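You operate a simulated robot arm through the tools that you are given. There is no shell and no other tool. Be economical: measure what you need, move in short steps, check, and stop when the job is done.

You are at the controls of a simulated two-armed robot. One attempt, no reset.

Task
Top up the grit drum from the blue cup, lid it and clamp the ring.
Fine: cup back where it stood; hold the drum still while you swing the red lever shut.

The check looks at the end state, three seconds after you hand in, the way a careful person would. Anything else that was tipped, shoved, dropped, spilled or broken makes it a failure. A push-on lid holds only when it is set on centred and level and pressed home; a screw cap is set on level and turned clockwise until tight.

Robot
Two 7-joint arms with two-finger parallel grippers on one trunk, on a base that drives. Base frame: it is fixed to the floor where the robot stands at the start and does not move with it; the origin is under the middle of the robot, x ahead of it, y to its left, z up. Units: mm, rad, N and s.
The left shoulder is at the start at [70, 163, 1220], the right one opposite. With the tool pointing down near the work surface each hand reaches from about 360 to 880 mm from the robot's upright axis, wherever it stands, measured 20 degrees to its own side. Places, roughly: lever of the clamp ring [500, -500, 1000]; brush [750, -1000, 750]; sanding pad [750, -1000, 750]; tile board [750, -1000, 750]; tile [750, -2250, 750]; hose end [750, -1500, 750]; dust cap [750, -1500, 1000]; screen frame [750, -1750, 750]; tile tray [750, -2250, 750]; spare deck [750, -3000, 750]; block magnet [500, -1250, 750]; foam dauber [500, -1750, 750]; try block [500, -2500, 750]. Payload 3.43 kg a hand.
The TCP of each hand is the grasp point between the finger pads, 34 mm short of the fingertips. In the tool frame z runs along the fingers and y along their closing line. The gripper opens to 128 mm. The fingers are 24 mm wide and 12 mm thick; the gripper's body (48 by 130 mm) begins 96 mm behind the TCP.
Orientation is told as [roll, pitch, yaw] about the base's x, y, z axes, in that order, counted from this pose: with the fingers straight down and closing along the base's y, the tool's x points along the base's -x, its y along +y and its z along -z.

Tools
- The arms move only by the tool step_arm. It takes "left_plan", "right_plan" or both (then of equal length, played together; a hand with none holds still); each is a list of rows, each a list of 3 entries, a list of its own where there are three numbers: the turn, a rotation vector about the base's x, y, z in units of 45 degrees (1.0 is 45 degrees), then the shift along the base's x, y, z in units of 500 mm (1.0 is 500 mm), then the opening, from 0 (shut) to 1 (fully open). In form: [[[ax, ay, az], [dx, dy, dz], jaw], ...]. A call has 1 to 12 rows; each row is the pose to reach, as a shift and turn from the pose commanded when the call began. A call with a number of a shift or a turn outside -1 to 1 is refused whole. Rows are played at 5 a second. More than 50 mm and 0.15 rad between two rows, or a gripper value outside its range, and nothing of the call is played. Where a pose cannot be reached the arm comes as near as it can. A force on the tool above 90 N (or 10 N above the force at the start of the call, whichever is more), or a blocked arm, ends the call early, and 0.2 s more pass. The fingers move at their own pace (about 153 mm/s each) and stop on an object; they squeeze with about 33 N. The grip force told is the motor's: it shows also when the fingers shut on nothing. Time passes only in rows, and 0.2 s behind the last, so rows that repeat a pose let the fingers close. It gives the time, the measured TCP pose, the force on the tool (base axes), the opening and the grip force at its end, in the units of the frame above (readings bear some noise).
- Cameras (640 x 400 px; columns grow to the right, rows downward): "scene" is now at [134, -25.5, 1450]; the picture's right is [-0.30, -0.95, -0.00], its down [-0.53, 0.17, -0.83] and it looks along [0.79, -0.25, -0.56] (base axes); focal length 230 px, centre (320, 200). "left" rides on the left gripper at [76, 11, -160] in its tool frame; the picture's right is [-0.15, 0.99, 0.00], its down [-0.88, -0.13, -0.46] and it looks along [-0.45, -0.07, 0.89] (tool axes); focal length 234 px, centre (320, 200). "right" rides on the right gripper at [76, -11, -160] in its tool frame; the picture's right is [0.15, 0.99, 0.00], its down [-0.88, 0.13, -0.46] and it looks along [-0.45, 0.07, 0.89] (tool axes); focal length 234 px, centre (320, 200).
- grab_frame(camera): a new picture of that camera. No time passes.
- slide_trunk(by): slides the trunk up (or, below 0, down) by that many mm; the arms and the scene camera ride with it, the base frame stays. It gives what a move gives, with no picture.
- base_move(legs): drives the robot by 1 to 6 legs, each [ahead, left, turn to the left] in mm, mm and rad, along the robot's own axes; the way and the turn of a leg run together, so that a leg with both is an arc; at most 1500 mm and 3.142 rad a leg. The arms and the cameras ride along, it lands a little off, and it stops where it bumps. It gives what a move gives.
- turn_head(pan, tilt): turns the head with the scene camera to pan (to the left, within 1.501 rad either way) and tilt (down, from -0.506 to 1.204), counted from straight ahead of the robot. It gives what a move gives.
- locate(camera, pixels): for up to 12 pixels [column, row] of the newest picture of that camera ("zoom" is the newest enlarged one), the place [x, y, z] in the base frame of the surface seen there, good to about 3 mm. No time passes.
- enlarge(camera, box): a new picture of the part [left, top, right, bottom] of that camera's present view, enlarged. No time passes.
- finish_job(): hands the job in; it is judged then, once.

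Work in short steps. Measure before you move; look again where a grasp or a placing could have gone wrong, and mend it. You have 80 turns and 70 pictures in all, those below and enlarged ones among them. Open the grippers and draw the arms clear of the work before you hand the job in, unless the task says otherwise; then end with one line.

The tools are called as name(argument=value, ...) on one line, values as JSON. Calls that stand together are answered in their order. step_arm: Moves the arms, as the interface text tells. Its arguments: {"type":"object","properties":{"left_plan":{"type":"array","items":{"type":"array"}},"right_plan":{"type":"array","items":{"type":"array"}}},"required":[]} The other tools are called the same way: slide_trunk (by) slides the trunk up or down; base_move (legs) drives the base; turn_head (pan, tilt) turns the head that bears the scene camera; grab_frame (camera) takes a picture; locate (camera, pixels) gives the place of the surface under pixels of a picture; enlarge (camera, box) takes an enlarged picture of a part of a camera's view; finish_job () hands the job in.

At the start:

```text
t: 0.0
left_tcp_pos: [516.5, -68.8, 1220.1]
left_tcp_rot: [-0.001, -0.001, 0.002]
left_force: [0.0, -0.1, 0.6]
left_grip_width: 127.9
left_finger_force: 0.1
right_tcp_pos: [398.6, -449.4, 1321.2]
right_tcp_rot: [0.0, -0.001, 0.002]
right_force: [0.2, 0.8, 0.7]
right_grip_width: 127.9
right_finger_force: 0.0
trunk travel left (down, up): [-700.0, 240.0]
robot x, y, heading: [0.2, 0.8, 0.002]
head pan, tilt: [-0.304, 0.59]
```

scene: 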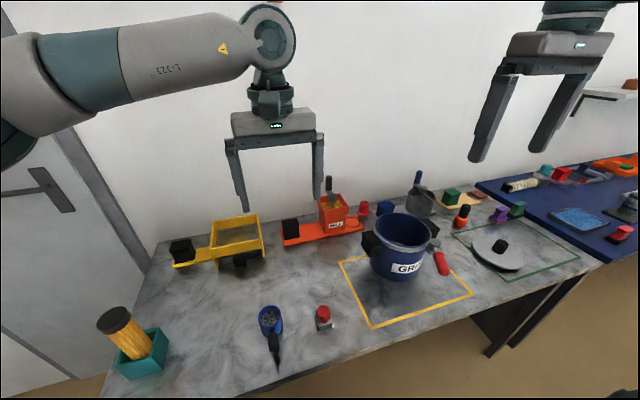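
right: 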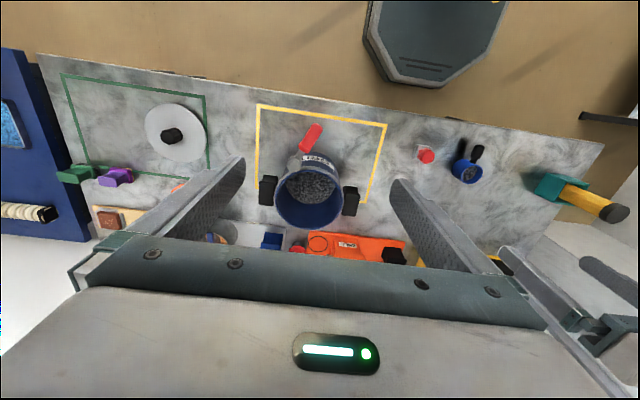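
left: 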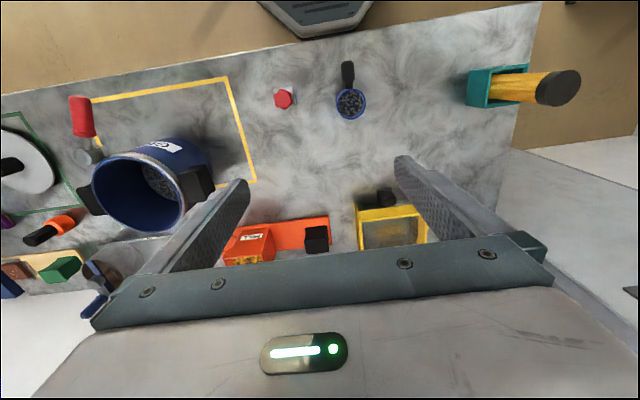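

The scene shows the blue cup at (270,320), the drum at (400,245), the lid at (497,250) and the red lever at (440,262). I enlarge these parts to see them better.

enlarge(camera="scene", box=[340, 160, 540, 300])

enlarge(camera="left", box=[240, 40, 400, 140])

enlarge(camera="right", box=[230, 90, 400, 250])

locate(camera="left", pixels=[[350, 90], [351, 104], [350, 117], [336, 104], [366, 104], [347, 65], [348, 82], [283, 98]])

locate(camera="right", pixels=[[172, 136], [182, 136], [146, 131], [205, 132], [175, 107], [178, 159], [310, 185], [311, 138], [300, 150], [267, 190], [351, 200], [310, 227]])

```text
2.86 times, centred on (440, 230) of scene
```

zoom: 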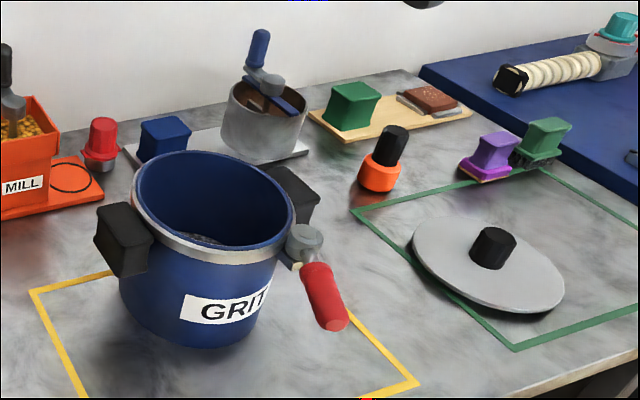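

```text
4.00 times, centred on (320, 90) of left
```

zoom: 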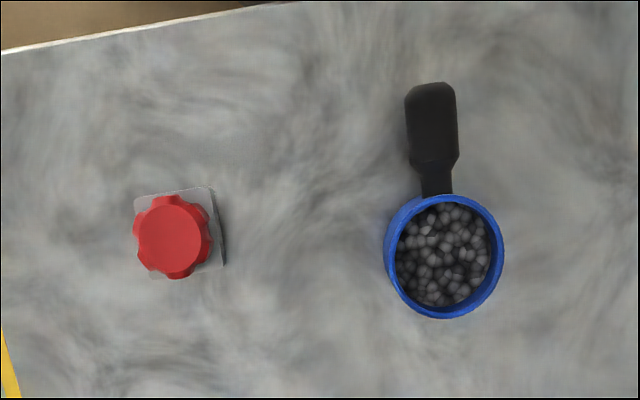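

```text
2.50 times, centred on (315, 170) of right
```

zoom: 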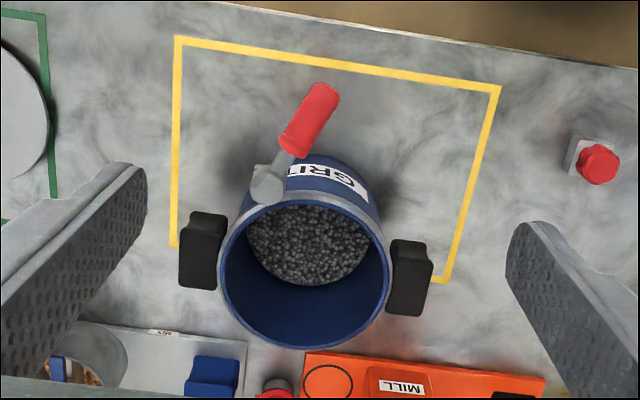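

```text
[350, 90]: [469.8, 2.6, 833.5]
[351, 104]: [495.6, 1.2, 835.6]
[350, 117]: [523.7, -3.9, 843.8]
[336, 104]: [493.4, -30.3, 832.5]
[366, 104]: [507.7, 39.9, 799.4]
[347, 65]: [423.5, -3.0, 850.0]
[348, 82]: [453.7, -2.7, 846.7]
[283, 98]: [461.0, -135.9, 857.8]
```

```text
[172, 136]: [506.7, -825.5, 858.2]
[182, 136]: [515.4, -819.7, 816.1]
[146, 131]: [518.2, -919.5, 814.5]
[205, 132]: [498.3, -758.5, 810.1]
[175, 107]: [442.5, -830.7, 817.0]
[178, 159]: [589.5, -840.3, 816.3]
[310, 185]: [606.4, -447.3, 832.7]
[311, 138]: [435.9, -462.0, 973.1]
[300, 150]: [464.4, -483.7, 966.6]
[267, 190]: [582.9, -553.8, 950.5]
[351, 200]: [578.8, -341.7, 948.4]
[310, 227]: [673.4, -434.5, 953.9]
```

The cup holds grit, its handle points at the robot (x≈415–465, z≈848), and the drum centre is about (600,-447). I back the base off and shift it right so the cup, drum and lid are all in reach.

base_move(legs=[[-200, 0, 0], [0, -250, 0]])

turn_head(pan=0.1, tilt=0.6)

grab_frame(camera="scene")

grab_frame(camera="right")

```text
t: 3.0
left_tcp_pos: [309.3, -318.9, 1218.8]
left_tcp_rot: [-0.002, -0.001, -0.006]
left_force: [0.2, 0.0, 0.3]
left_grip_width: 127.9
left_finger_force: 0.0
right_tcp_pos: [187.3, -698.6, 1321.0]
right_tcp_rot: [0.001, 0.002, -0.004]
right_force: [1.0, 0.2, -0.7]
right_grip_width: 128.0
right_finger_force: 0.2
trunk travel left (down, up): [-700.0, 240.0]
robot x, y, heading: [-208.0, -249.4, -0.005]
head pan, tilt: [-0.304, 0.59]
```

```text
t: 3.9
left_tcp_pos: [309.8, -319.5, 1218.8]
left_tcp_rot: [0.0, -0.002, -0.006]
left_force: [-0.2, -0.8, -0.6]
left_grip_width: 128.2
left_finger_force: 0.1
right_tcp_pos: [189.5, -699.0, 1320.4]
right_tcp_rot: [-0.001, 0.0, -0.005]
right_force: [0.8, 0.7, -0.2]
right_grip_width: 127.9
right_finger_force: 0.0
trunk travel left (down, up): [-700.0, 240.0]
robot x, y, heading: [-207.0, -246.3, -0.012]
head pan, tilt: [0.099, 0.6]
```

```text
63 pictures are left
```

scene: 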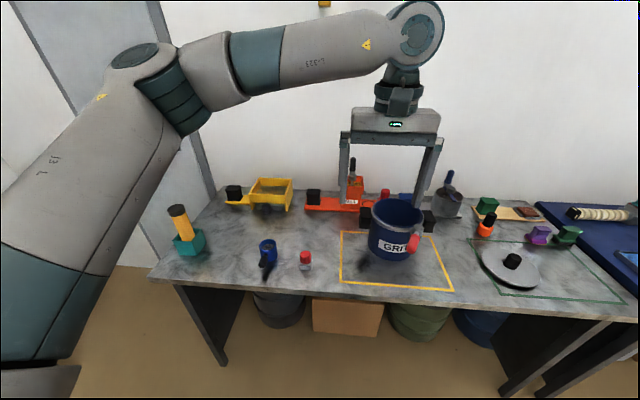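

```text
62 pictures are left
```

right: 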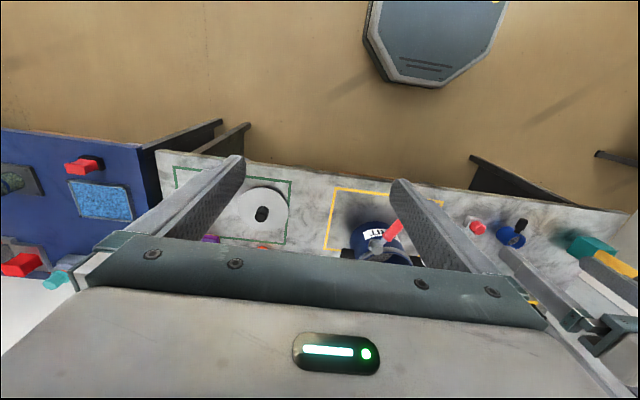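

I enlarge the cup to measure its handle before bringing the left hand over.

enlarge(camera="scene", box=[230, 225, 330, 287])

```text
6.40 times, centred on (280, 256) of scene
```

zoom: 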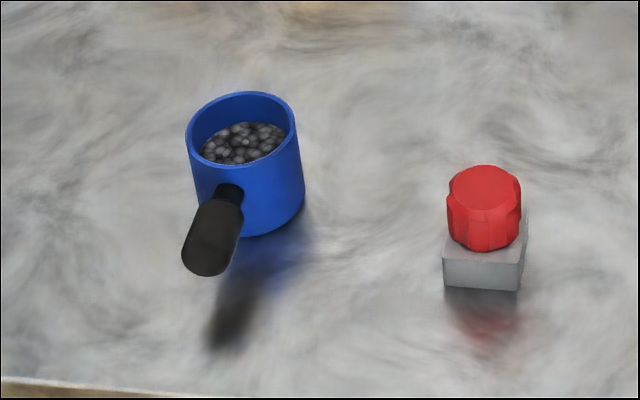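

locate(camera="zoom", pixels=[[205, 245], [215, 215], [225, 200], [229, 192], [228, 155], [260, 180], [190, 145], [297, 130], [240, 94], [245, 170], [245, 234], [190, 250]])

```text
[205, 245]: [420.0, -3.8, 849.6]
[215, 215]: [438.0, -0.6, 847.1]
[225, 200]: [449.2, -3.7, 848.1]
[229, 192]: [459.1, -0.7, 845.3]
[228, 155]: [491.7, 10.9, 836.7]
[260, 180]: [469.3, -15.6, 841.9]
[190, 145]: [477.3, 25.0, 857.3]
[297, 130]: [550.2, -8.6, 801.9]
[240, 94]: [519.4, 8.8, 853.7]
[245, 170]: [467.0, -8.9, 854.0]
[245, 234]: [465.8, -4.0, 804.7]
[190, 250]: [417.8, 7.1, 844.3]
```

The handle lies along x at y≈-2, x 413–458, z centre about 838, and the cup rim is at z≈855. I swing the left hand over to y≈0 while pitching the fingers forward.

step_arm(left_plan=[[[0, -0.1, 0], [0, 0.063, 0], 1], [[0, -0.2, 0], [0, 0.127, 0], 1], [[0, -0.3, 0], [0, 0.19, 0], 1], [[0, -0.4, 0], [0, 0.254, 0], 1], [[0, -0.5, 0], [0, 0.317, 0], 1], [[0, -0.6, 0], [0, 0.38, 0], 1], [[0, -0.7, 0], [0, 0.444, 0], 1], [[0, -0.8, 0], [0, 0.507, 0], 1], [[0, -0.9, 0], [0, 0.57, 0], 1], [[0, -1, 0], [0, 0.635, 0], 1]])

step_arm(left_plan=[[[0, -0.06, 0], [0, 0, -0.06], 0.8], [[0, -0.12, 0], [0, 0, -0.12], 0.7], [[0, -0.18, 0], [0, 0, -0.18], 0.6], [[0, -0.24, 0], [0, 0, -0.24], 0.6], [[0, -0.3, 0], [0, 0, -0.3], 0.6], [[0, -0.36, 0], [0, 0, -0.36], 0.6], [[0, -0.42, 0], [0, 0, -0.42], 0.6], [[0, -0.48, 0], [0, 0, -0.48], 0.6], [[0, -0.54, 0], [0, 0, -0.54], 0.6], [[0, -0.6, 0], [0, 0, -0.6], 0.6], [[0, -0.667, 0], [0, 0, -0.66], 0.6], [[0, -0.667, 0], [0, 0, -0.7], 0.6]])

grab_frame(camera="left")

grab_frame(camera="scene")

```text
t: 6.1
left_tcp_pos: [311.0, 0.8, 1216.2]
left_tcp_rot: [0.001, -0.788, -0.005]
left_force: [-0.6, -0.3, 0.2]
left_grip_width: 127.9
left_finger_force: 0.1
right_tcp_pos: [187.6, -696.9, 1322.0]
right_tcp_rot: [-0.003, -0.002, -0.005]
right_force: [0.1, -0.1, -0.5]
right_grip_width: 128.0
right_finger_force: 0.0
trunk travel left (down, up): [-700.0, 240.0]
robot x, y, heading: [-207.8, -248.4, -0.005]
head pan, tilt: [0.099, 0.6]
```

```text
t: 8.7
left_tcp_pos: [372.7, -0.7, 1031.1]
left_tcp_rot: [0.008, -1.058, -0.009]
left_force: [-0.1, 0.5, -0.4]
left_grip_width: 76.6
left_finger_force: 0.1
left hand out of reach, approached as far as the arm can: row 1, 2, 3, 4, 5, 6, 7, 8, 9, 10, 11, 12
right_tcp_pos: [189.5, -699.9, 1320.2]
right_tcp_rot: [0.0, 0.002, -0.007]
right_force: [-0.5, 0.3, 0.7]
right_grip_width: 128.0
right_finger_force: 0.1
trunk travel left (down, up): [-700.0, 240.0]
robot x, y, heading: [-206.1, -245.2, -0.003]
head pan, tilt: [0.099, 0.6]
```

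```text
60 pictures are left
```

left: 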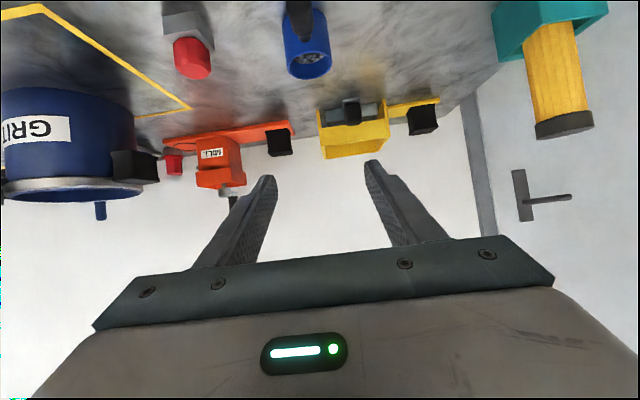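

```text
59 pictures are left
```

scene: 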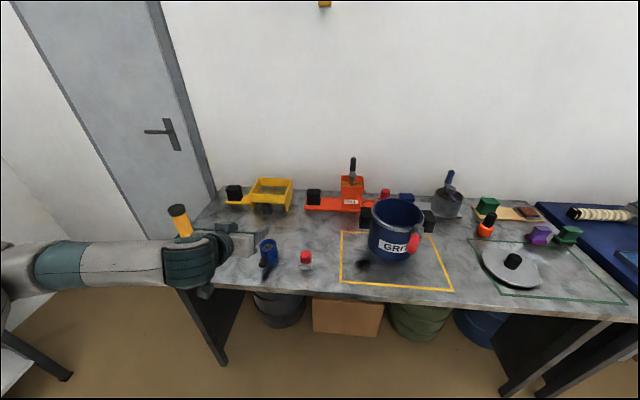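

The left arm is too folded to reach that pose with the trunk this high and the base this close. I back the base 150 mm and lower the trunk by 150.

base_move(legs=[[-150, 0, 0]])

slide_trunk(by=-150)

```text
t: 10.1
left_tcp_pos: [225.5, 1.9, 1030.5]
left_tcp_rot: [0.007, -1.054, -0.007]
left_force: [0.1, 0.4, -0.1]
left_grip_width: 76.9
left_finger_force: 0.1
right_tcp_pos: [41.8, -698.7, 1319.6]
right_tcp_rot: [0.0, 0.002, -0.005]
right_force: [0.9, -0.3, 0.2]
right_grip_width: 128.0
right_finger_force: 0.0
trunk travel left (down, up): [-700.0, 240.0]
robot x, y, heading: [-357.4, -245.2, -0.002]
head pan, tilt: [0.099, 0.6]
```

```text
t: 11.8
left_tcp_pos: [223.1, 3.2, 882.5]
left_tcp_rot: [0.007, -1.057, -0.007]
left_force: [0.8, 0.1, -0.8]
left_grip_width: 76.8
left_finger_force: 0.1
right_tcp_pos: [40.2, -697.8, 1171.1]
right_tcp_rot: [0.0, 0.001, -0.004]
right_force: [0.3, -0.4, 0.2]
right_grip_width: 128.0
right_finger_force: 0.0
trunk travel left (down, up): [-550.0, 390.0]
robot x, y, heading: [-355.6, -245.7, -0.005]
head pan, tilt: [0.099, 0.6]
```

I move the left hand forward a little to see which pose the commands are counted from.

step_arm(left_plan=[[[0, 0, 0], [0.06, 0, 0], 0.6], [[0, 0, 0], [0.12, 0, 0], 0.6], [[0, 0, 0], [0.18, 0, 0], 0.6], [[0, 0, 0], [0.24, 0, 0], 0.6]])

```text
t: 12.8
left_tcp_pos: [344.3, 2.6, 881.8]
left_tcp_rot: [0.01, -1.057, -0.006]
left_force: [-0.3, -0.2, 0.7]
left_grip_width: 76.6
left_finger_force: 0.1
right_tcp_pos: [41.6, -698.3, 1171.5]
right_tcp_rot: [-0.001, 0.001, -0.003]
right_force: [0.3, 0.8, -0.5]
right_grip_width: 128.2
right_finger_force: 0.0
trunk travel left (down, up): [-550.0, 390.0]
robot x, y, heading: [-353.9, -246.0, -0.005]
head pan, tilt: [0.099, 0.6]
```

The commands count from the measured pose. I pitch to about -75° and lower to handle height at x≈350, and then look.

step_arm(left_plan=[[[0, -0.11, 0], [0, -0.003, -0.027], 0.6], [[0, -0.22, 0], [0, -0.006, -0.053], 0.6], [[0, -0.32, 0], [0, -0.009, -0.08], 0.6], [[0, -0.32, 0], [0, -0.009, -0.08], 0.6]])

enlarge(camera="scene", box=[180, 150, 380, 275])

grab_frame(camera="left")

```text
t: 13.8
left_tcp_pos: [344.3, 1.5, 874.8]
left_tcp_rot: [0.007, -1.097, -0.006]
left_force: [0.8, -0.1, -0.1]
left_grip_width: 76.9
left_finger_force: 0.0
left hand out of reach, approached as far as the arm can: row 1, 2, 3, 4
right_tcp_pos: [40.6, -697.1, 1169.9]
right_tcp_rot: [0.0, 0.0, -0.002]
right_force: [-0.1, -0.3, 0.2]
right_grip_width: 127.9
right_finger_force: 0.1
trunk travel left (down, up): [-550.0, 390.0]
robot x, y, heading: [-355.8, -246.0, -0.0]
head pan, tilt: [0.099, 0.6]
```

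```text
3.20 times, centred on (280, 212) of scene
```

zoom: 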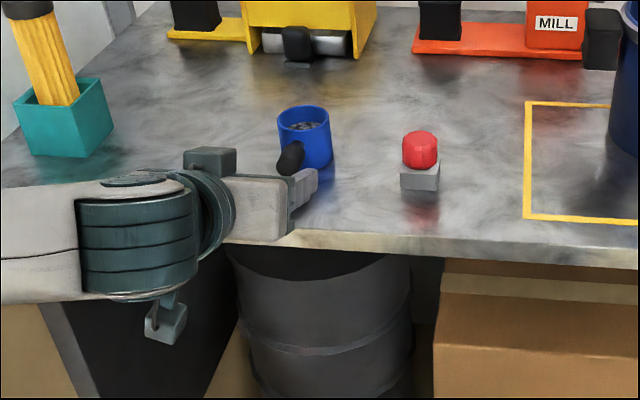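

```text
57 pictures are left
```

left: 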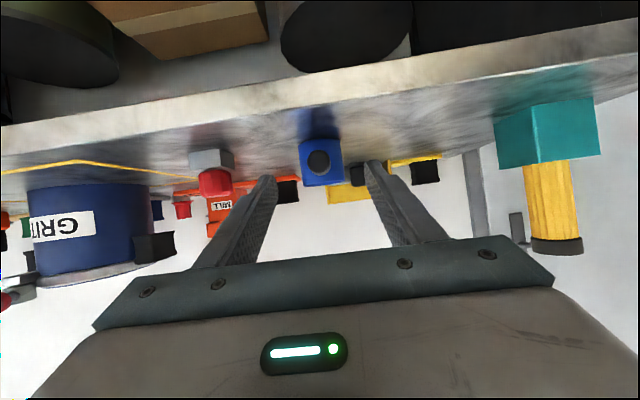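

The wrist reaches only about -63° here. I raise and draw back the left hand, lower the trunk 200 more, and then try again with a flatter forearm.

step_arm(left_plan=[[[0, 0, 0], [-0.04, 0, 0.06], 0.6], [[0, 0, 0], [-0.08, 0, 0.12], 0.6], [[0, 0, 0], [-0.08, 0, 0.2], 0.6], [[0, 0, 0], [-0.08, 0, 0.28], 0.6], [[0, 0, 0], [-0.08, 0, 0.36], 0.6]])

slide_trunk(by=-200)

step_arm(left_plan=[[[0, -0.1, 0], [0.01, 0, -0.02], 0.6], [[0, -0.2, 0], [0.02, 0, -0.02], 0.6], [[0, -0.25, 0], [0.04, -0.004, -0.02], 0.6], [[0, -0.25, 0], [0.06, -0.007, -0.02], 0.6]])

```text
t: 15.0
left_tcp_pos: [305.4, 1.0, 1057.4]
left_tcp_rot: [0.009, -1.097, -0.009]
left_force: [0.2, 0.4, 0.8]
left_grip_width: 76.6
left_finger_force: 0.0
right_tcp_pos: [40.9, -698.4, 1170.4]
right_tcp_rot: [0.002, 0.001, -0.003]
right_force: [0.1, -1.1, 0.9]
right_grip_width: 127.8
right_finger_force: 0.1
trunk travel left (down, up): [-550.0, 390.0]
robot x, y, heading: [-359.0, -250.3, -0.004]
head pan, tilt: [0.099, 0.6]
```

```text
t: 17.2
left_tcp_pos: [305.1, 2.3, 856.3]
left_tcp_rot: [0.006, -1.097, -0.008]
left_force: [0.4, -0.9, 0.0]
left_grip_width: 76.8
left_finger_force: 0.1
right_tcp_pos: [42.0, -697.8, 970.2]
right_tcp_rot: [0.001, -0.002, -0.003]
right_force: [-0.9, -0.3, -0.8]
right_grip_width: 127.8
right_finger_force: 0.0
trunk travel left (down, up): [-350.0, 590.0]
robot x, y, heading: [-352.5, -249.7, 0.001]
head pan, tilt: [0.099, 0.6]
```

```text
t: 18.2
left_tcp_pos: [335.8, -2.0, 846.8]
left_tcp_rot: [0.013, -1.293, -0.014]
left_force: [0.2, 0.2, -0.5]
left_grip_width: 76.5
left_finger_force: 0.2
right_tcp_pos: [40.9, -698.3, 971.4]
right_tcp_rot: [0.001, 0.0, -0.002]
right_force: [-0.8, -0.2, 0.1]
right_grip_width: 127.9
right_finger_force: 0.1
trunk travel left (down, up): [-350.0, 590.0]
robot x, y, heading: [-353.6, -245.8, -0.002]
head pan, tilt: [0.099, 0.6]
```

Pitch is now -74° at (336,-2,847). I advance to x≈421 and z≈839 with the fingers straddling the handle, and check before closing.

step_arm(left_plan=[[[0, 0, 0], [0.04, 0, -0.016], 0.6], [[0, 0, 0], [0.08, 0, -0.016], 0.6], [[0, 0, 0], [0.12, 0, -0.016], 0.6], [[0, 0, 0], [0.15, 0, -0.016], 0.6], [[0, 0, 0], [0.17, 0, -0.016], 0.6]])

enlarge(camera="scene", box=[200, 130, 360, 230])

grab_frame(camera="left")

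```text
t: 19.4
left_tcp_pos: [421.2, -1.6, 839.0]
left_tcp_rot: [0.012, -1.294, -0.012]
left_force: [0.7, 0.0, -0.3]
left_grip_width: 76.6
left_finger_force: 0.0
right_tcp_pos: [42.4, -695.9, 970.7]
right_tcp_rot: [0.001, 0.001, -0.003]
right_force: [0.1, 0.6, -1.0]
right_grip_width: 128.1
right_finger_force: 0.1
trunk travel left (down, up): [-350.0, 590.0]
robot x, y, heading: [-353.7, -241.9, -0.001]
head pan, tilt: [0.099, 0.6]
```

```text
4.00 times, centred on (280, 180) of scene
```

zoom: 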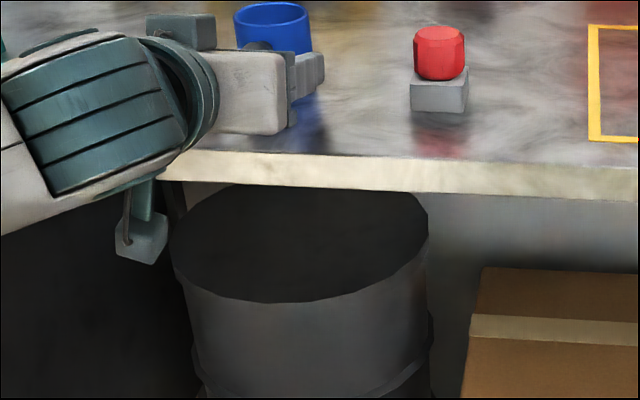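

```text
55 pictures are left
```

left: 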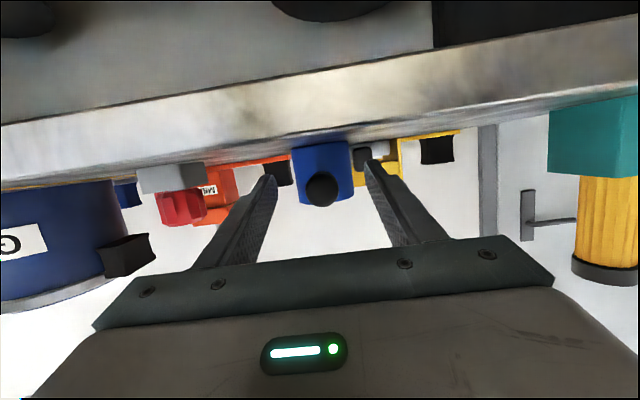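

The handle end sits at (321,188), right between the pads whose grasp point projects to (321,193). I close the gripper.

step_arm(left_plan=[[[0, 0, 0], [0, 0, 0], 0.3], [[0, 0, 0], [0, 0, 0], 0.1], [[0, 0, 0], [0, 0, 0], 0], [[0, 0, 0], [0, 0, 0], 0]])

step_arm(left_plan=[[[0, 0, 0], [0, 0, 0.005], 0], [[0, 0, 0], [0, 0, 0.015], 0], [[0, 0, 0], [0, 0, 0.03], 0], [[0, 0, 0], [0, 0, 0.05], 0], [[0, 0, 0], [0, 0, 0.08], 0]])

grab_frame(camera="left")

grab_frame(camera="scene")

```text
t: 20.4
left_tcp_pos: [420.6, -1.1, 839.0]
left_tcp_rot: [0.012, -1.294, -0.012]
left_force: [0.7, 0.2, 0.8]
left_grip_width: 24.9
left_finger_force: 32.8
right_tcp_pos: [41.5, -697.2, 971.8]
right_tcp_rot: [0.0, 0.0, -0.005]
right_force: [-0.2, 0.2, 0.8]
right_grip_width: 127.8
right_finger_force: 0.1
trunk travel left (down, up): [-350.0, 590.0]
robot x, y, heading: [-355.9, -246.2, -0.007]
head pan, tilt: [0.099, 0.6]
```

```text
t: 21.6
left_tcp_pos: [421.8, -2.2, 878.4]
left_tcp_rot: [0.015, -1.292, -0.015]
left_force: [-0.2, -0.5, -1.9]
left_grip_width: 25.0
left_finger_force: 33.3
right_tcp_pos: [41.4, -697.4, 969.6]
right_tcp_rot: [0.0, -0.001, -0.005]
right_force: [-0.2, 0.2, -0.1]
right_grip_width: 128.0
right_finger_force: 0.0
trunk travel left (down, up): [-350.0, 590.0]
robot x, y, heading: [-355.4, -246.0, -0.007]
head pan, tilt: [0.099, 0.6]
```

```text
54 pictures are left
```

left: 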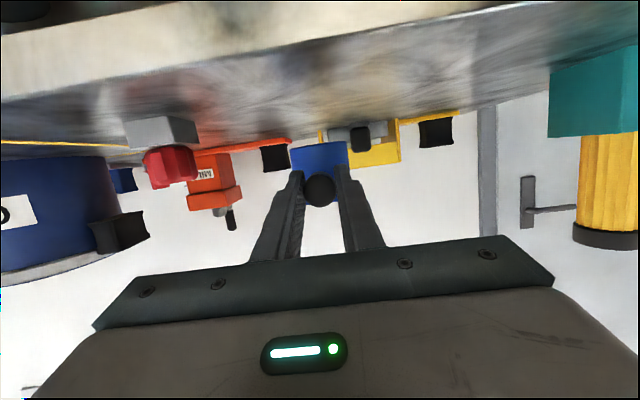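

```text
53 pictures are left
```

scene: 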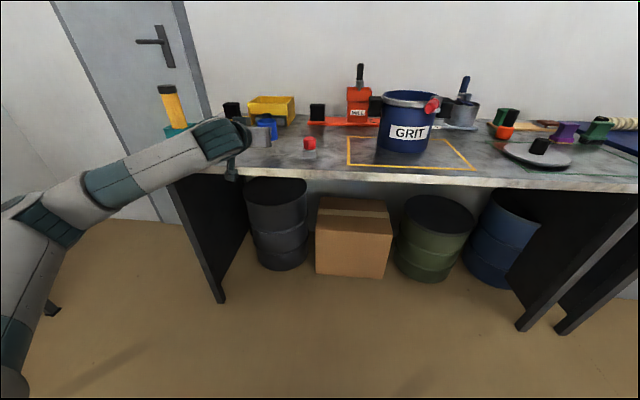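

The cup is held (24.9 mm, 33 N) and level. I raise it with the trunk, keeping the arm pose, then drive right to bring it to the drum.

slide_trunk(by=260)

base_move(legs=[[0, -220, 0], [0, -225, 0]])

grab_frame(camera="scene")

grab_frame(camera="left")

```text
t: 24.3
left_tcp_pos: [418.8, -1.0, 1138.2]
left_tcp_rot: [0.011, -1.292, -0.011]
left_force: [-0.1, -0.6, -1.5]
left_grip_width: 24.9
left_finger_force: 32.4
right_tcp_pos: [40.8, -697.4, 1230.6]
right_tcp_rot: [0.0, 0.0, -0.003]
right_force: [-0.2, 0.5, -0.3]
right_grip_width: 128.3
right_finger_force: 0.1
trunk travel left (down, up): [-610.0, 330.0]
robot x, y, heading: [-357.1, -246.6, -0.003]
head pan, tilt: [0.099, 0.6]
```

```text
t: 27.2
left_tcp_pos: [417.3, -436.0, 1138.7]
left_tcp_rot: [0.011, -1.294, -0.002]
left_force: [0.2, 0.1, -0.6]
left_grip_width: 24.9
left_finger_force: 32.6
right_tcp_pos: [45.2, -1134.0, 1230.0]
right_tcp_rot: [0.001, 0.0, 0.005]
right_force: [0.9, 0.8, -0.1]
right_grip_width: 128.0
right_finger_force: 0.1
trunk travel left (down, up): [-610.0, 330.0]
robot x, y, heading: [-354.2, -690.5, 0.008]
head pan, tilt: [0.099, 0.6]
```

```text
52 pictures are left
```

scene: 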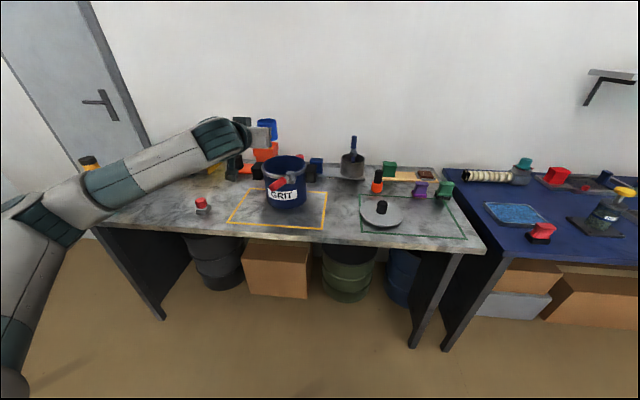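

```text
51 pictures are left
```

left: 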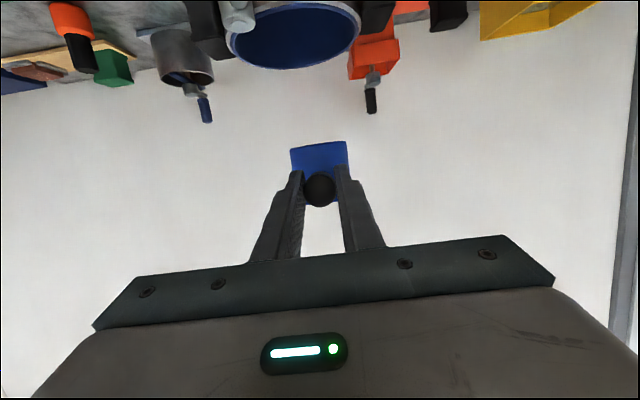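

The cup is at height near the drum. I enlarge the drum to measure its rim, lever and centre.

enlarge(camera="scene", box=[236, 140, 332, 200])

```text
6.67 times, centred on (284, 170) of scene
```

zoom: 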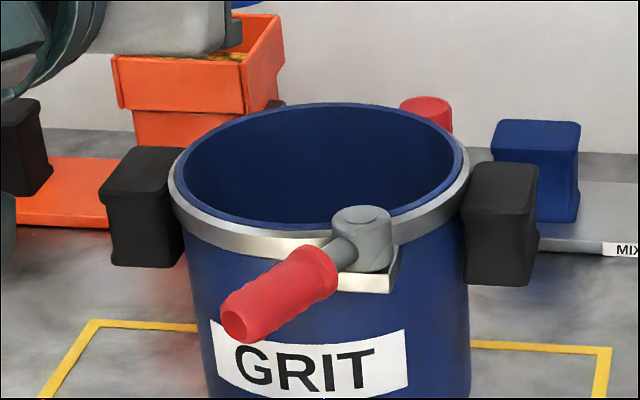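

locate(camera="zoom", pixels=[[361, 216], [362, 250], [342, 250], [310, 262], [270, 290], [238, 315], [183, 185], [463, 175], [318, 107], [300, 226], [150, 160], [500, 175]])

locate(camera="zoom", pixels=[[171, 195], [468, 190], [315, 104], [110, 155], [180, 160], [480, 165], [535, 170], [380, 215], [385, 285], [250, 240], [430, 220], [150, 250]])

```text
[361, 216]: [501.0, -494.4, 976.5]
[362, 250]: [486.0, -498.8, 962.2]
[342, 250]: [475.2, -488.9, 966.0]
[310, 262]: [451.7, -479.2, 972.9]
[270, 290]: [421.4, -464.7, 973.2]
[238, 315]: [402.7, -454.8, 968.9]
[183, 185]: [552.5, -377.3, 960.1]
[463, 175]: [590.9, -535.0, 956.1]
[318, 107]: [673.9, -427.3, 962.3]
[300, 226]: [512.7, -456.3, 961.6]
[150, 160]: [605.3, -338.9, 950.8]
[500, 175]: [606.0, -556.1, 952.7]
```

```text
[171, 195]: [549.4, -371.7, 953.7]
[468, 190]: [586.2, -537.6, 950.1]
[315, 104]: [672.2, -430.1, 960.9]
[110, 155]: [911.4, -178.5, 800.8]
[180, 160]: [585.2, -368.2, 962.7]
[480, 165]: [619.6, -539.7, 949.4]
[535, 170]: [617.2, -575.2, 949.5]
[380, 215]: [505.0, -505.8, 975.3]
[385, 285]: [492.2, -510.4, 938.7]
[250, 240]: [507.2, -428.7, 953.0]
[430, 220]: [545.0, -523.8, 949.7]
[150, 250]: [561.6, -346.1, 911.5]
```

The drum centre comes out near (594,-448) with outer radius about 83, rim z≈960, and the lever pivot near (497,-497) with its end at (400,-455). I drive 100 mm ahead so the cup is over the drum.

base_move(legs=[[100, 0, 0]])

```text
t: 28.4
left_tcp_pos: [517.7, -436.1, 1138.4]
left_tcp_rot: [0.013, -1.294, -0.005]
left_force: [-0.2, -0.2, -2.3]
left_grip_width: 25.3
left_finger_force: 33.1
right_tcp_pos: [143.1, -1135.1, 1230.4]
right_tcp_rot: [0.001, 0.001, 0.007]
right_force: [0.8, -0.1, 0.0]
right_grip_width: 127.9
right_finger_force: 0.1
trunk travel left (down, up): [-610.0, 330.0]
robot x, y, heading: [-258.6, -686.2, 0.002]
head pan, tilt: [0.099, 0.6]
```

I lower to z≈1098 with y≈-448 and start rolling about +x in small steps, cup mouth towards -y.

step_arm(left_plan=[[[0, 0, 0], [0.002, -0.012, -0.04], 0], [[0, 0, 0], [0.004, -0.024, -0.08], 0], [[0.1, 0, 0], [0.004, -0.024, -0.08], 0], [[0.2, 0, 0], [0.004, -0.024, -0.08], 0], [[0.3, 0, 0], [0.004, -0.024, -0.08], 0], [[0.4, 0, 0], [0.004, -0.024, -0.08], 0]])

enlarge(camera="scene", box=[200, 80, 392, 200])

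```text
t: 29.8
left_tcp_pos: [519.7, -448.1, 1098.7]
left_tcp_rot: [0.883, -1.154, -0.83]
left_force: [0.5, -0.3, -2.2]
left_grip_width: 25.2
left_finger_force: 33.0
right_tcp_pos: [142.1, -1135.0, 1231.5]
right_tcp_rot: [0.0, 0.001, 0.007]
right_force: [-0.1, -0.4, -0.4]
right_grip_width: 128.0
right_finger_force: 0.1
trunk travel left (down, up): [-610.0, 330.0]
robot x, y, heading: [-258.4, -681.0, 0.006]
head pan, tilt: [0.099, 0.6]
```

```text
3.33 times, centred on (296, 140) of scene
```

zoom: 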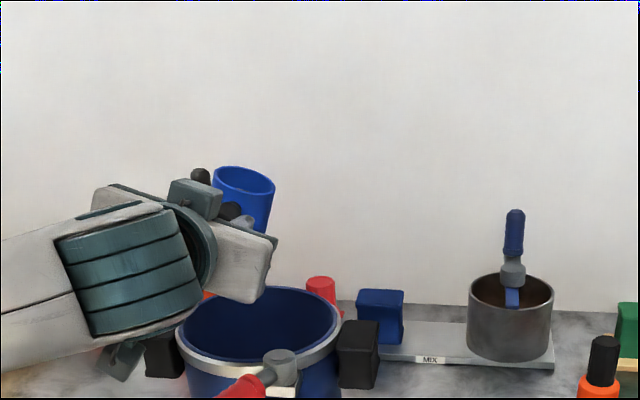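

The arm follows; the cup at (245,200) tilts over the drum. I roll another 45° to about 63°.

step_arm(left_plan=[[[0.12, 0, 0], [0, 0, 0], 0], [[0.24, 0, 0], [0, 0, 0], 0], [[0.36, 0, 0], [0, 0, 0], 0], [[0.48, 0, 0], [0, 0, 0], 0], [[0.6, 0, 0], [0, 0, 0], 0], [[0.7, 0, 0], [0, 0, 0], 0], [[0.8, 0, 0], [0, 0, 0], 0], [[0.9, 0, 0], [0, 0, 0], 0], [[1, 0, 0], [0, 0, 0], 0], [[1, 0, 0], [0, 0, 0], 0]])

enlarge(camera="scene", box=[200, 80, 392, 200])

```text
t: 32.0
left_tcp_pos: [518.5, -447.3, 1098.7]
left_tcp_rot: [1.441, -0.45, -1.262]
left_force: [-0.4, -0.4, -1.7]
left_grip_width: 25.0
left_finger_force: 33.0
right_tcp_pos: [143.9, -1132.9, 1231.4]
right_tcp_rot: [-0.002, 0.0, 0.004]
right_force: [0.4, 0.0, 0.0]
right_grip_width: 128.2
right_finger_force: 0.1
trunk travel left (down, up): [-610.0, 330.0]
robot x, y, heading: [-261.5, -685.1, 0.008]
head pan, tilt: [0.099, 0.6]
```

```text
3.33 times, centred on (296, 140) of scene
```

zoom: 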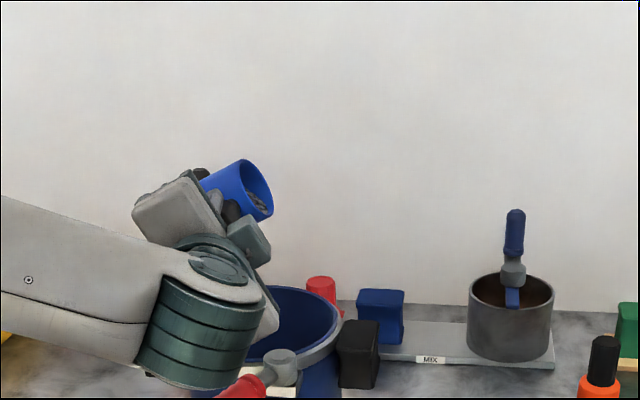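

Grit begins to reach the lip at (260,200). I check how close the wrist is to the lever before I go on.

locate(camera="zoom", pixels=[[190, 380], [240, 380], [215, 350], [270, 300], [150, 350], [258, 385], [240, 180], [268, 200], [255, 350]])

```text
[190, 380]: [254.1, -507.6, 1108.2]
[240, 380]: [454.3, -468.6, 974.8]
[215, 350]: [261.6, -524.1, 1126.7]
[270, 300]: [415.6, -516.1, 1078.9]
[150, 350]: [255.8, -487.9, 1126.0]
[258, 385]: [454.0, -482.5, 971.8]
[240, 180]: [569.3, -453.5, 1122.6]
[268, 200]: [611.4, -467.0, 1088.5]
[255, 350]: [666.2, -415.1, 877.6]
```

The wrist stands about 100 mm clear of the lever. I roll on to about 108°.

step_arm(left_plan=[[[0.1, 0, 0], [0, 0, 0], 0], [[0.2, 0, 0], [0, 0, 0], 0], [[0.3, 0, 0], [0, 0, 0], 0], [[0.4, 0, 0], [0, 0, 0], 0], [[0.5, 0, 0], [0, 0, 0], 0], [[0.6, 0, 0], [0, 0, 0], 0], [[0.7, 0, 0], [0, 0, 0], 0], [[0.8, 0, 0], [0, 0, 0], 0], [[0.9, 0, 0], [0, 0, 0], 0], [[1, 0, 0], [0, 0, 0], 0], [[1, 0, 0], [0, 0, 0], 0]])

enlarge(camera="scene", box=[200, 80, 392, 200])

```text
t: 34.4
left_tcp_pos: [518.4, -471.0, 1112.7]
left_tcp_rot: [1.65, 0.305, -1.264]
left_force: [0.4, -0.1, -0.2]
left_grip_width: 24.9
left_finger_force: 33.3
left hand out of reach, approached as far as the arm can: row 7, 8, 9, 10, 11
right_tcp_pos: [143.5, -1135.3, 1230.1]
right_tcp_rot: [0.001, 0.0, 0.005]
right_force: [-0.1, -0.2, 0.7]
right_grip_width: 127.8
right_finger_force: 0.1
trunk travel left (down, up): [-610.0, 330.0]
robot x, y, heading: [-257.3, -690.3, 0.004]
head pan, tilt: [0.099, 0.6]
```

```text
3.33 times, centred on (296, 140) of scene
```

zoom: 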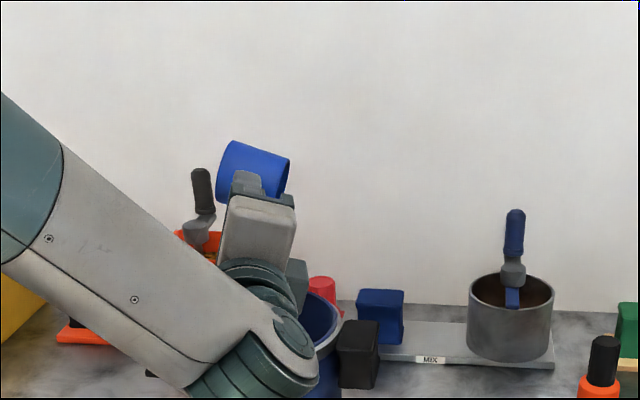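

The cup stands at about 108° and the force has dropped by about 2 N, so it has mostly emptied, but the arm drifted to y=-471. I shift back towards the drum centre and a little up, and try to tilt further to shake out the rest.

step_arm(left_plan=[[[0, 0, 0], [0, 0.02, 0.03], 0], [[0.1, 0, 0], [0, 0.04, 0.06], 0], [[0.2, 0, 0], [0, 0.04, 0.09], 0], [[0.3, 0, 0], [0, 0.04, 0.12], 0], [[0.4, 0, 0], [0, 0.04, 0.12], 0], [[0.4, 0, 0], [0, 0.04, 0.12], 0]])

grab_frame(camera="scene")

```text
t: 35.8
left_tcp_pos: [512.9, -478.6, 1188.0]
left_tcp_rot: [1.752, 0.602, -1.223]
left_force: [-0.3, -0.2, -0.8]
left_grip_width: 25.1
left_finger_force: 32.9
left hand out of reach, approached as far as the arm can: row 1, 2, 3, 4, 5, 6
right_tcp_pos: [143.6, -1134.0, 1230.7]
right_tcp_rot: [-0.001, -0.001, 0.004]
right_force: [0.4, -0.6, 0.3]
right_grip_width: 128.2
right_finger_force: 0.0
trunk travel left (down, up): [-610.0, 330.0]
robot x, y, heading: [-257.1, -687.0, 0.002]
head pan, tilt: [0.099, 0.6]
```

```text
46 pictures are left
```

scene: 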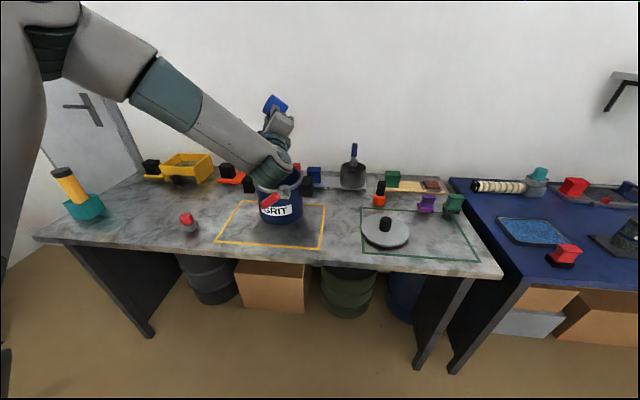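

Tilt is now about 126° and no spill is visible on the bench. I roll back upright in steps.

step_arm(left_plan=[[[-0.14, 0, 0], [0, 0, 0], 0], [[-0.28, 0, 0], [0, 0, -0.02], 0], [[-0.42, 0, 0], [0, 0.02, -0.04], 0], [[-0.56, 0, 0], [0, 0.04, -0.06], 0], [[-0.7, 0, 0], [0, 0.06, -0.08], 0], [[-0.85, 0, 0], [0.01, 0.06, -0.1], 0], [[-1, 0, 0], [0.01, 0.06, -0.1], 0]])

step_arm(left_plan=[[[-0.14, 0, 0], [0, 0, 0], 0], [[-0.28, 0, 0], [0, 0, 0], 0], [[-0.42, 0, 0], [0, 0, 0], 0], [[-0.56, 0, 0], [0, 0, 0], 0], [[-0.7, 0, 0], [0, 0, 0], 0], [[-0.85, 0, 0], [0, 0, 0], 0], [[-1, 0, 0], [0, 0, 0], 0]])

step_arm(left_plan=[[[-0.14, 0, 0], [0, 0, 0], 0], [[-0.28, 0, 0], [0, 0, 0], 0], [[-0.42, 0, 0], [0, 0, 0], 0], [[-0.56, 0, 0], [0, 0, 0], 0], [[-0.7, 0, 0], [0, 0, 0], 0], [[-0.78, 0, 0], [0, 0, 0], 0], [[-0.78, 0, 0], [0, 0, 0], 0]])

enlarge(camera="scene", box=[200, 80, 392, 200])

```text
t: 37.4
left_tcp_pos: [518.2, -448.6, 1140.3]
left_tcp_rot: [1.537, -0.152, -1.289]
left_force: [0.1, -0.2, -0.9]
left_grip_width: 24.7
left_finger_force: 33.3
right_tcp_pos: [143.0, -1133.6, 1231.1]
right_tcp_rot: [0.002, 0.0, 0.005]
right_force: [-0.4, -0.5, 0.0]
right_grip_width: 128.3
right_finger_force: 0.1
trunk travel left (down, up): [-610.0, 330.0]
robot x, y, heading: [-260.0, -682.8, -0.002]
head pan, tilt: [0.099, 0.6]
```

```text
t: 39.0
left_tcp_pos: [520.1, -449.5, 1140.2]
left_tcp_rot: [1.219, -0.894, -1.12]
left_force: [-0.1, -0.2, -0.6]
left_grip_width: 24.9
left_finger_force: 32.8
right_tcp_pos: [142.9, -1133.0, 1229.3]
right_tcp_rot: [0.0, 0.0, 0.005]
right_force: [0.2, 1.1, 0.9]
right_grip_width: 127.8
right_finger_force: 0.1
trunk travel left (down, up): [-610.0, 330.0]
robot x, y, heading: [-256.4, -684.6, 0.004]
head pan, tilt: [0.099, 0.6]
```

```text
t: 40.6
left_tcp_pos: [519.7, -448.8, 1140.2]
left_tcp_rot: [0.065, -1.293, -0.056]
left_force: [-0.5, 0.5, -0.9]
left_grip_width: 24.8
left_finger_force: 32.8
right_tcp_pos: [143.6, -1133.9, 1230.1]
right_tcp_rot: [0.0, 0.0, 0.007]
right_force: [-0.4, 0.4, -0.3]
right_grip_width: 128.1
right_finger_force: 0.0
trunk travel left (down, up): [-610.0, 330.0]
robot x, y, heading: [-253.8, -685.4, 0.001]
head pan, tilt: [0.099, 0.6]
```

```text
3.33 times, centred on (296, 140) of scene
```

zoom: 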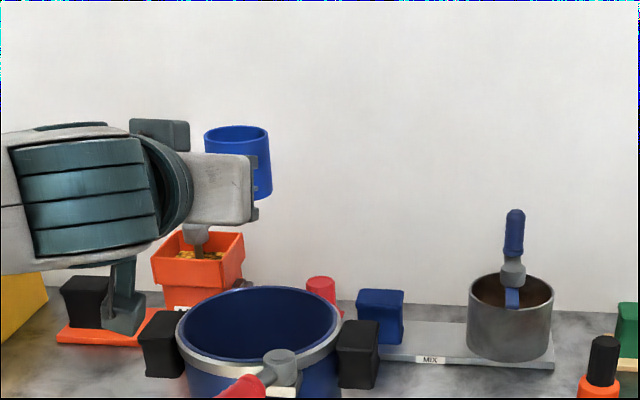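

The cup is upright again. I drive back and left to bring it over its old place, then read the pose.

base_move(legs=[[-100, 0, 0], [0, 224, 0], [0, 224, 0]])

slide_trunk(by=-240)

```text
t: 44.4
left_tcp_pos: [419.8, -2.2, 1141.4]
left_tcp_rot: [0.071, -1.294, -0.065]
left_force: [0.0, 0.6, -0.6]
left_grip_width: 24.8
left_finger_force: 33.6
right_tcp_pos: [41.3, -684.4, 1230.6]
right_tcp_rot: [0.0, 0.0, -0.001]
right_force: [-0.2, 0.0, 0.5]
right_grip_width: 128.1
right_finger_force: 0.0
trunk travel left (down, up): [-610.0, 330.0]
robot x, y, heading: [-358.1, -230.0, 0.003]
head pan, tilt: [0.099, 0.6]
```

```text
t: 46.9
left_tcp_pos: [421.2, -1.9, 900.2]
left_tcp_rot: [0.068, -1.293, -0.066]
left_force: [-0.9, -0.7, -0.1]
left_grip_width: 24.5
left_finger_force: 33.4
right_tcp_pos: [40.0, -684.3, 991.1]
right_tcp_rot: [0.0, 0.002, -0.001]
right_force: [0.3, -0.1, -0.6]
right_grip_width: 127.9
right_finger_force: 0.1
trunk travel left (down, up): [-370.0, 570.0]
robot x, y, heading: [-359.8, -232.3, -0.006]
head pan, tilt: [0.099, 0.6]
```

The cup hangs 61 mm above its place, in line. I level the last degree of roll and lower to just above contact, then look inside the cup.

step_arm(left_plan=[[[-0.01, 0, 0], [0, 0, -0.03], 0], [[-0.023, 0, 0], [-0.001, 0.001, -0.06], 0], [[-0.023, 0, 0], [-0.001, 0.001, -0.09], 0], [[-0.023, 0, 0], [-0.001, 0.001, -0.11], 0], [[-0.023, 0, 0], [-0.001, 0.001, -0.118], 0]])

enlarge(camera="scene", box=[200, 110, 360, 210])

```text
t: 48.1
left_tcp_pos: [420.5, -0.6, 840.4]
left_tcp_rot: [0.004, -1.294, -0.002]
left_force: [0.2, -0.3, -2.0]
left_grip_width: 24.8
left_finger_force: 32.9
right_tcp_pos: [40.4, -683.8, 990.7]
right_tcp_rot: [0.0, 0.0, -0.002]
right_force: [0.0, 0.1, 0.2]
right_grip_width: 127.9
right_finger_force: 0.1
trunk travel left (down, up): [-370.0, 570.0]
robot x, y, heading: [-356.4, -234.1, -0.001]
head pan, tilt: [0.099, 0.6]
```

```text
4.00 times, centred on (280, 160) of scene
```

zoom: 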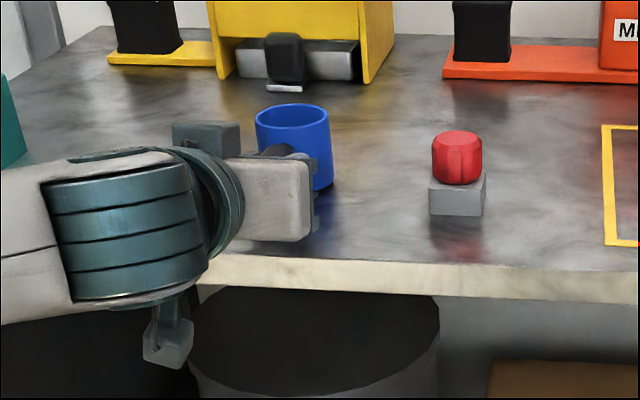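

Nearly down (z 840.4 against 839.0 at grasp). I lower the last 1.5 mm, open partway, and draw straight back.

step_arm(left_plan=[[[0, 0, 0], [0, 0, -0.002], 0], [[0, 0, 0], [0, 0, -0.003], 0], [[0, 0, 0], [0, 0, -0.003], 0.15], [[0, 0, 0], [0, 0, -0.003], 0.4], [[0, 0, 0], [0, 0, -0.003], 0.6], [[0, 0, 0], [0, 0, -0.003], 0.6]])

step_arm(left_plan=[[[0, 0, 0], [-0.04, 0, 0], 0.6], [[0, 0, 0], [-0.09, 0, 0], 0.6], [[0, 0, 0], [-0.15, 0, 0], 0.6], [[0, 0, 0], [-0.23, 0, 0.02], 0.6], [[0, 0, 0], [-0.23, 0, 0.1], 0.6], [[0, 0, 0], [-0.23, 0, 0.18], 0.6], [[0, 0, 0], [-0.23, 0, 0.26], 0.6]])

slide_trunk(by=420)

grab_frame(camera="scene")

enlarge(camera="scene", box=[220, 225, 316, 285])

```text
t: 49.5
left_tcp_pos: [420.8, -0.8, 839.5]
left_tcp_rot: [0.006, -1.292, -0.003]
left_force: [0.0, -0.4, -0.1]
left_grip_width: 76.6
left_finger_force: 0.0
right_tcp_pos: [39.9, -683.4, 991.5]
right_tcp_rot: [0.0, -0.001, -0.001]
right_force: [-0.7, -0.1, 0.2]
right_grip_width: 127.7
right_finger_force: 0.1
trunk travel left (down, up): [-370.0, 570.0]
robot x, y, heading: [-357.2, -233.2, 0.0]
head pan, tilt: [0.099, 0.6]
```

```text
t: 51.1
left_tcp_pos: [306.0, -1.9, 970.2]
left_tcp_rot: [0.008, -1.294, -0.007]
left_force: [-0.8, 0.9, -0.7]
left_grip_width: 76.8
left_finger_force: 0.0
right_tcp_pos: [39.4, -684.2, 990.9]
right_tcp_rot: [-0.001, 0.0, 0.0]
right_force: [-1.2, 0.9, 0.8]
right_grip_width: 128.2
right_finger_force: 0.1
trunk travel left (down, up): [-370.0, 570.0]
robot x, y, heading: [-358.3, -230.1, -0.001]
head pan, tilt: [0.099, 0.6]
```

```text
refused: 420 is not a number from -400 to 400
```

```text
43 pictures are left
```

scene: 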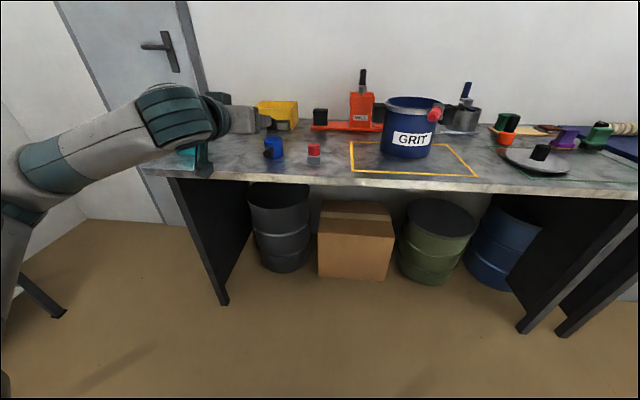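

```text
6.67 times, centred on (268, 255) of scene
```

zoom: 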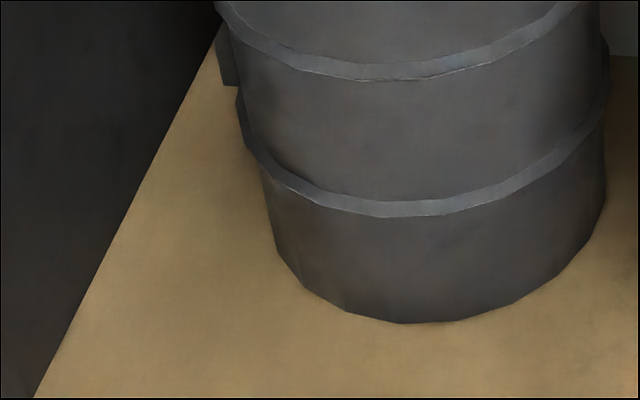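

The cup stands released. I raise the trunk and look into the cup and drum from above.

slide_trunk(by=400)

base_move(legs=[[240, 0, 0], [0, -240, 0]])

turn_head(pan=0.0, tilt=0.85)

grab_frame(camera="scene")

```text
t: 54.9
left_tcp_pos: [307.5, -2.9, 1369.0]
left_tcp_rot: [0.005, -1.294, -0.003]
left_force: [-0.1, 0.2, -0.3]
left_grip_width: 77.0
left_finger_force: 0.0
right_tcp_pos: [39.1, -684.6, 1390.1]
right_tcp_rot: [0.0, -0.002, -0.002]
right_force: [-0.2, 0.3, 0.7]
right_grip_width: 128.0
right_finger_force: 0.1
trunk travel left (down, up): [-770.0, 170.0]
robot x, y, heading: [-357.2, -238.0, -0.004]
head pan, tilt: [0.099, 0.6]
```

```text
t: 58.0
left_tcp_pos: [543.4, -243.2, 1369.5]
left_tcp_rot: [0.001, -1.294, -0.001]
left_force: [1.1, 0.4, -0.4]
left_grip_width: 76.7
left_finger_force: 0.1
right_tcp_pos: [276.0, -924.3, 1391.6]
right_tcp_rot: [-0.001, 0.001, -0.004]
right_force: [0.3, 0.4, 0.3]
right_grip_width: 128.1
right_finger_force: 0.1
trunk travel left (down, up): [-770.0, 170.0]
robot x, y, heading: [-121.3, -476.7, -0.004]
head pan, tilt: [0.099, 0.6]
```

```text
t: 58.8
left_tcp_pos: [543.1, -244.5, 1369.4]
left_tcp_rot: [0.008, -1.292, -0.006]
left_force: [0.4, -0.6, -0.3]
left_grip_width: 76.9
left_finger_force: 0.1
right_tcp_pos: [275.8, -926.1, 1390.7]
right_tcp_rot: [0.002, 0.0, -0.002]
right_force: [0.6, -0.6, 0.4]
right_grip_width: 128.0
right_finger_force: 0.2
trunk travel left (down, up): [-770.0, 170.0]
robot x, y, heading: [-122.3, -477.0, -0.002]
head pan, tilt: [0.0, 0.85]
```

```text
41 pictures are left
```

scene: 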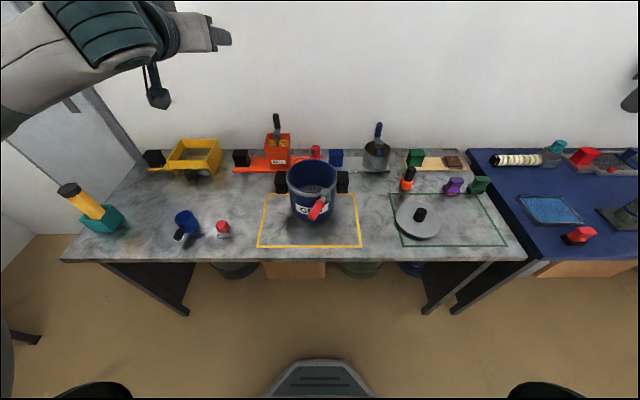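

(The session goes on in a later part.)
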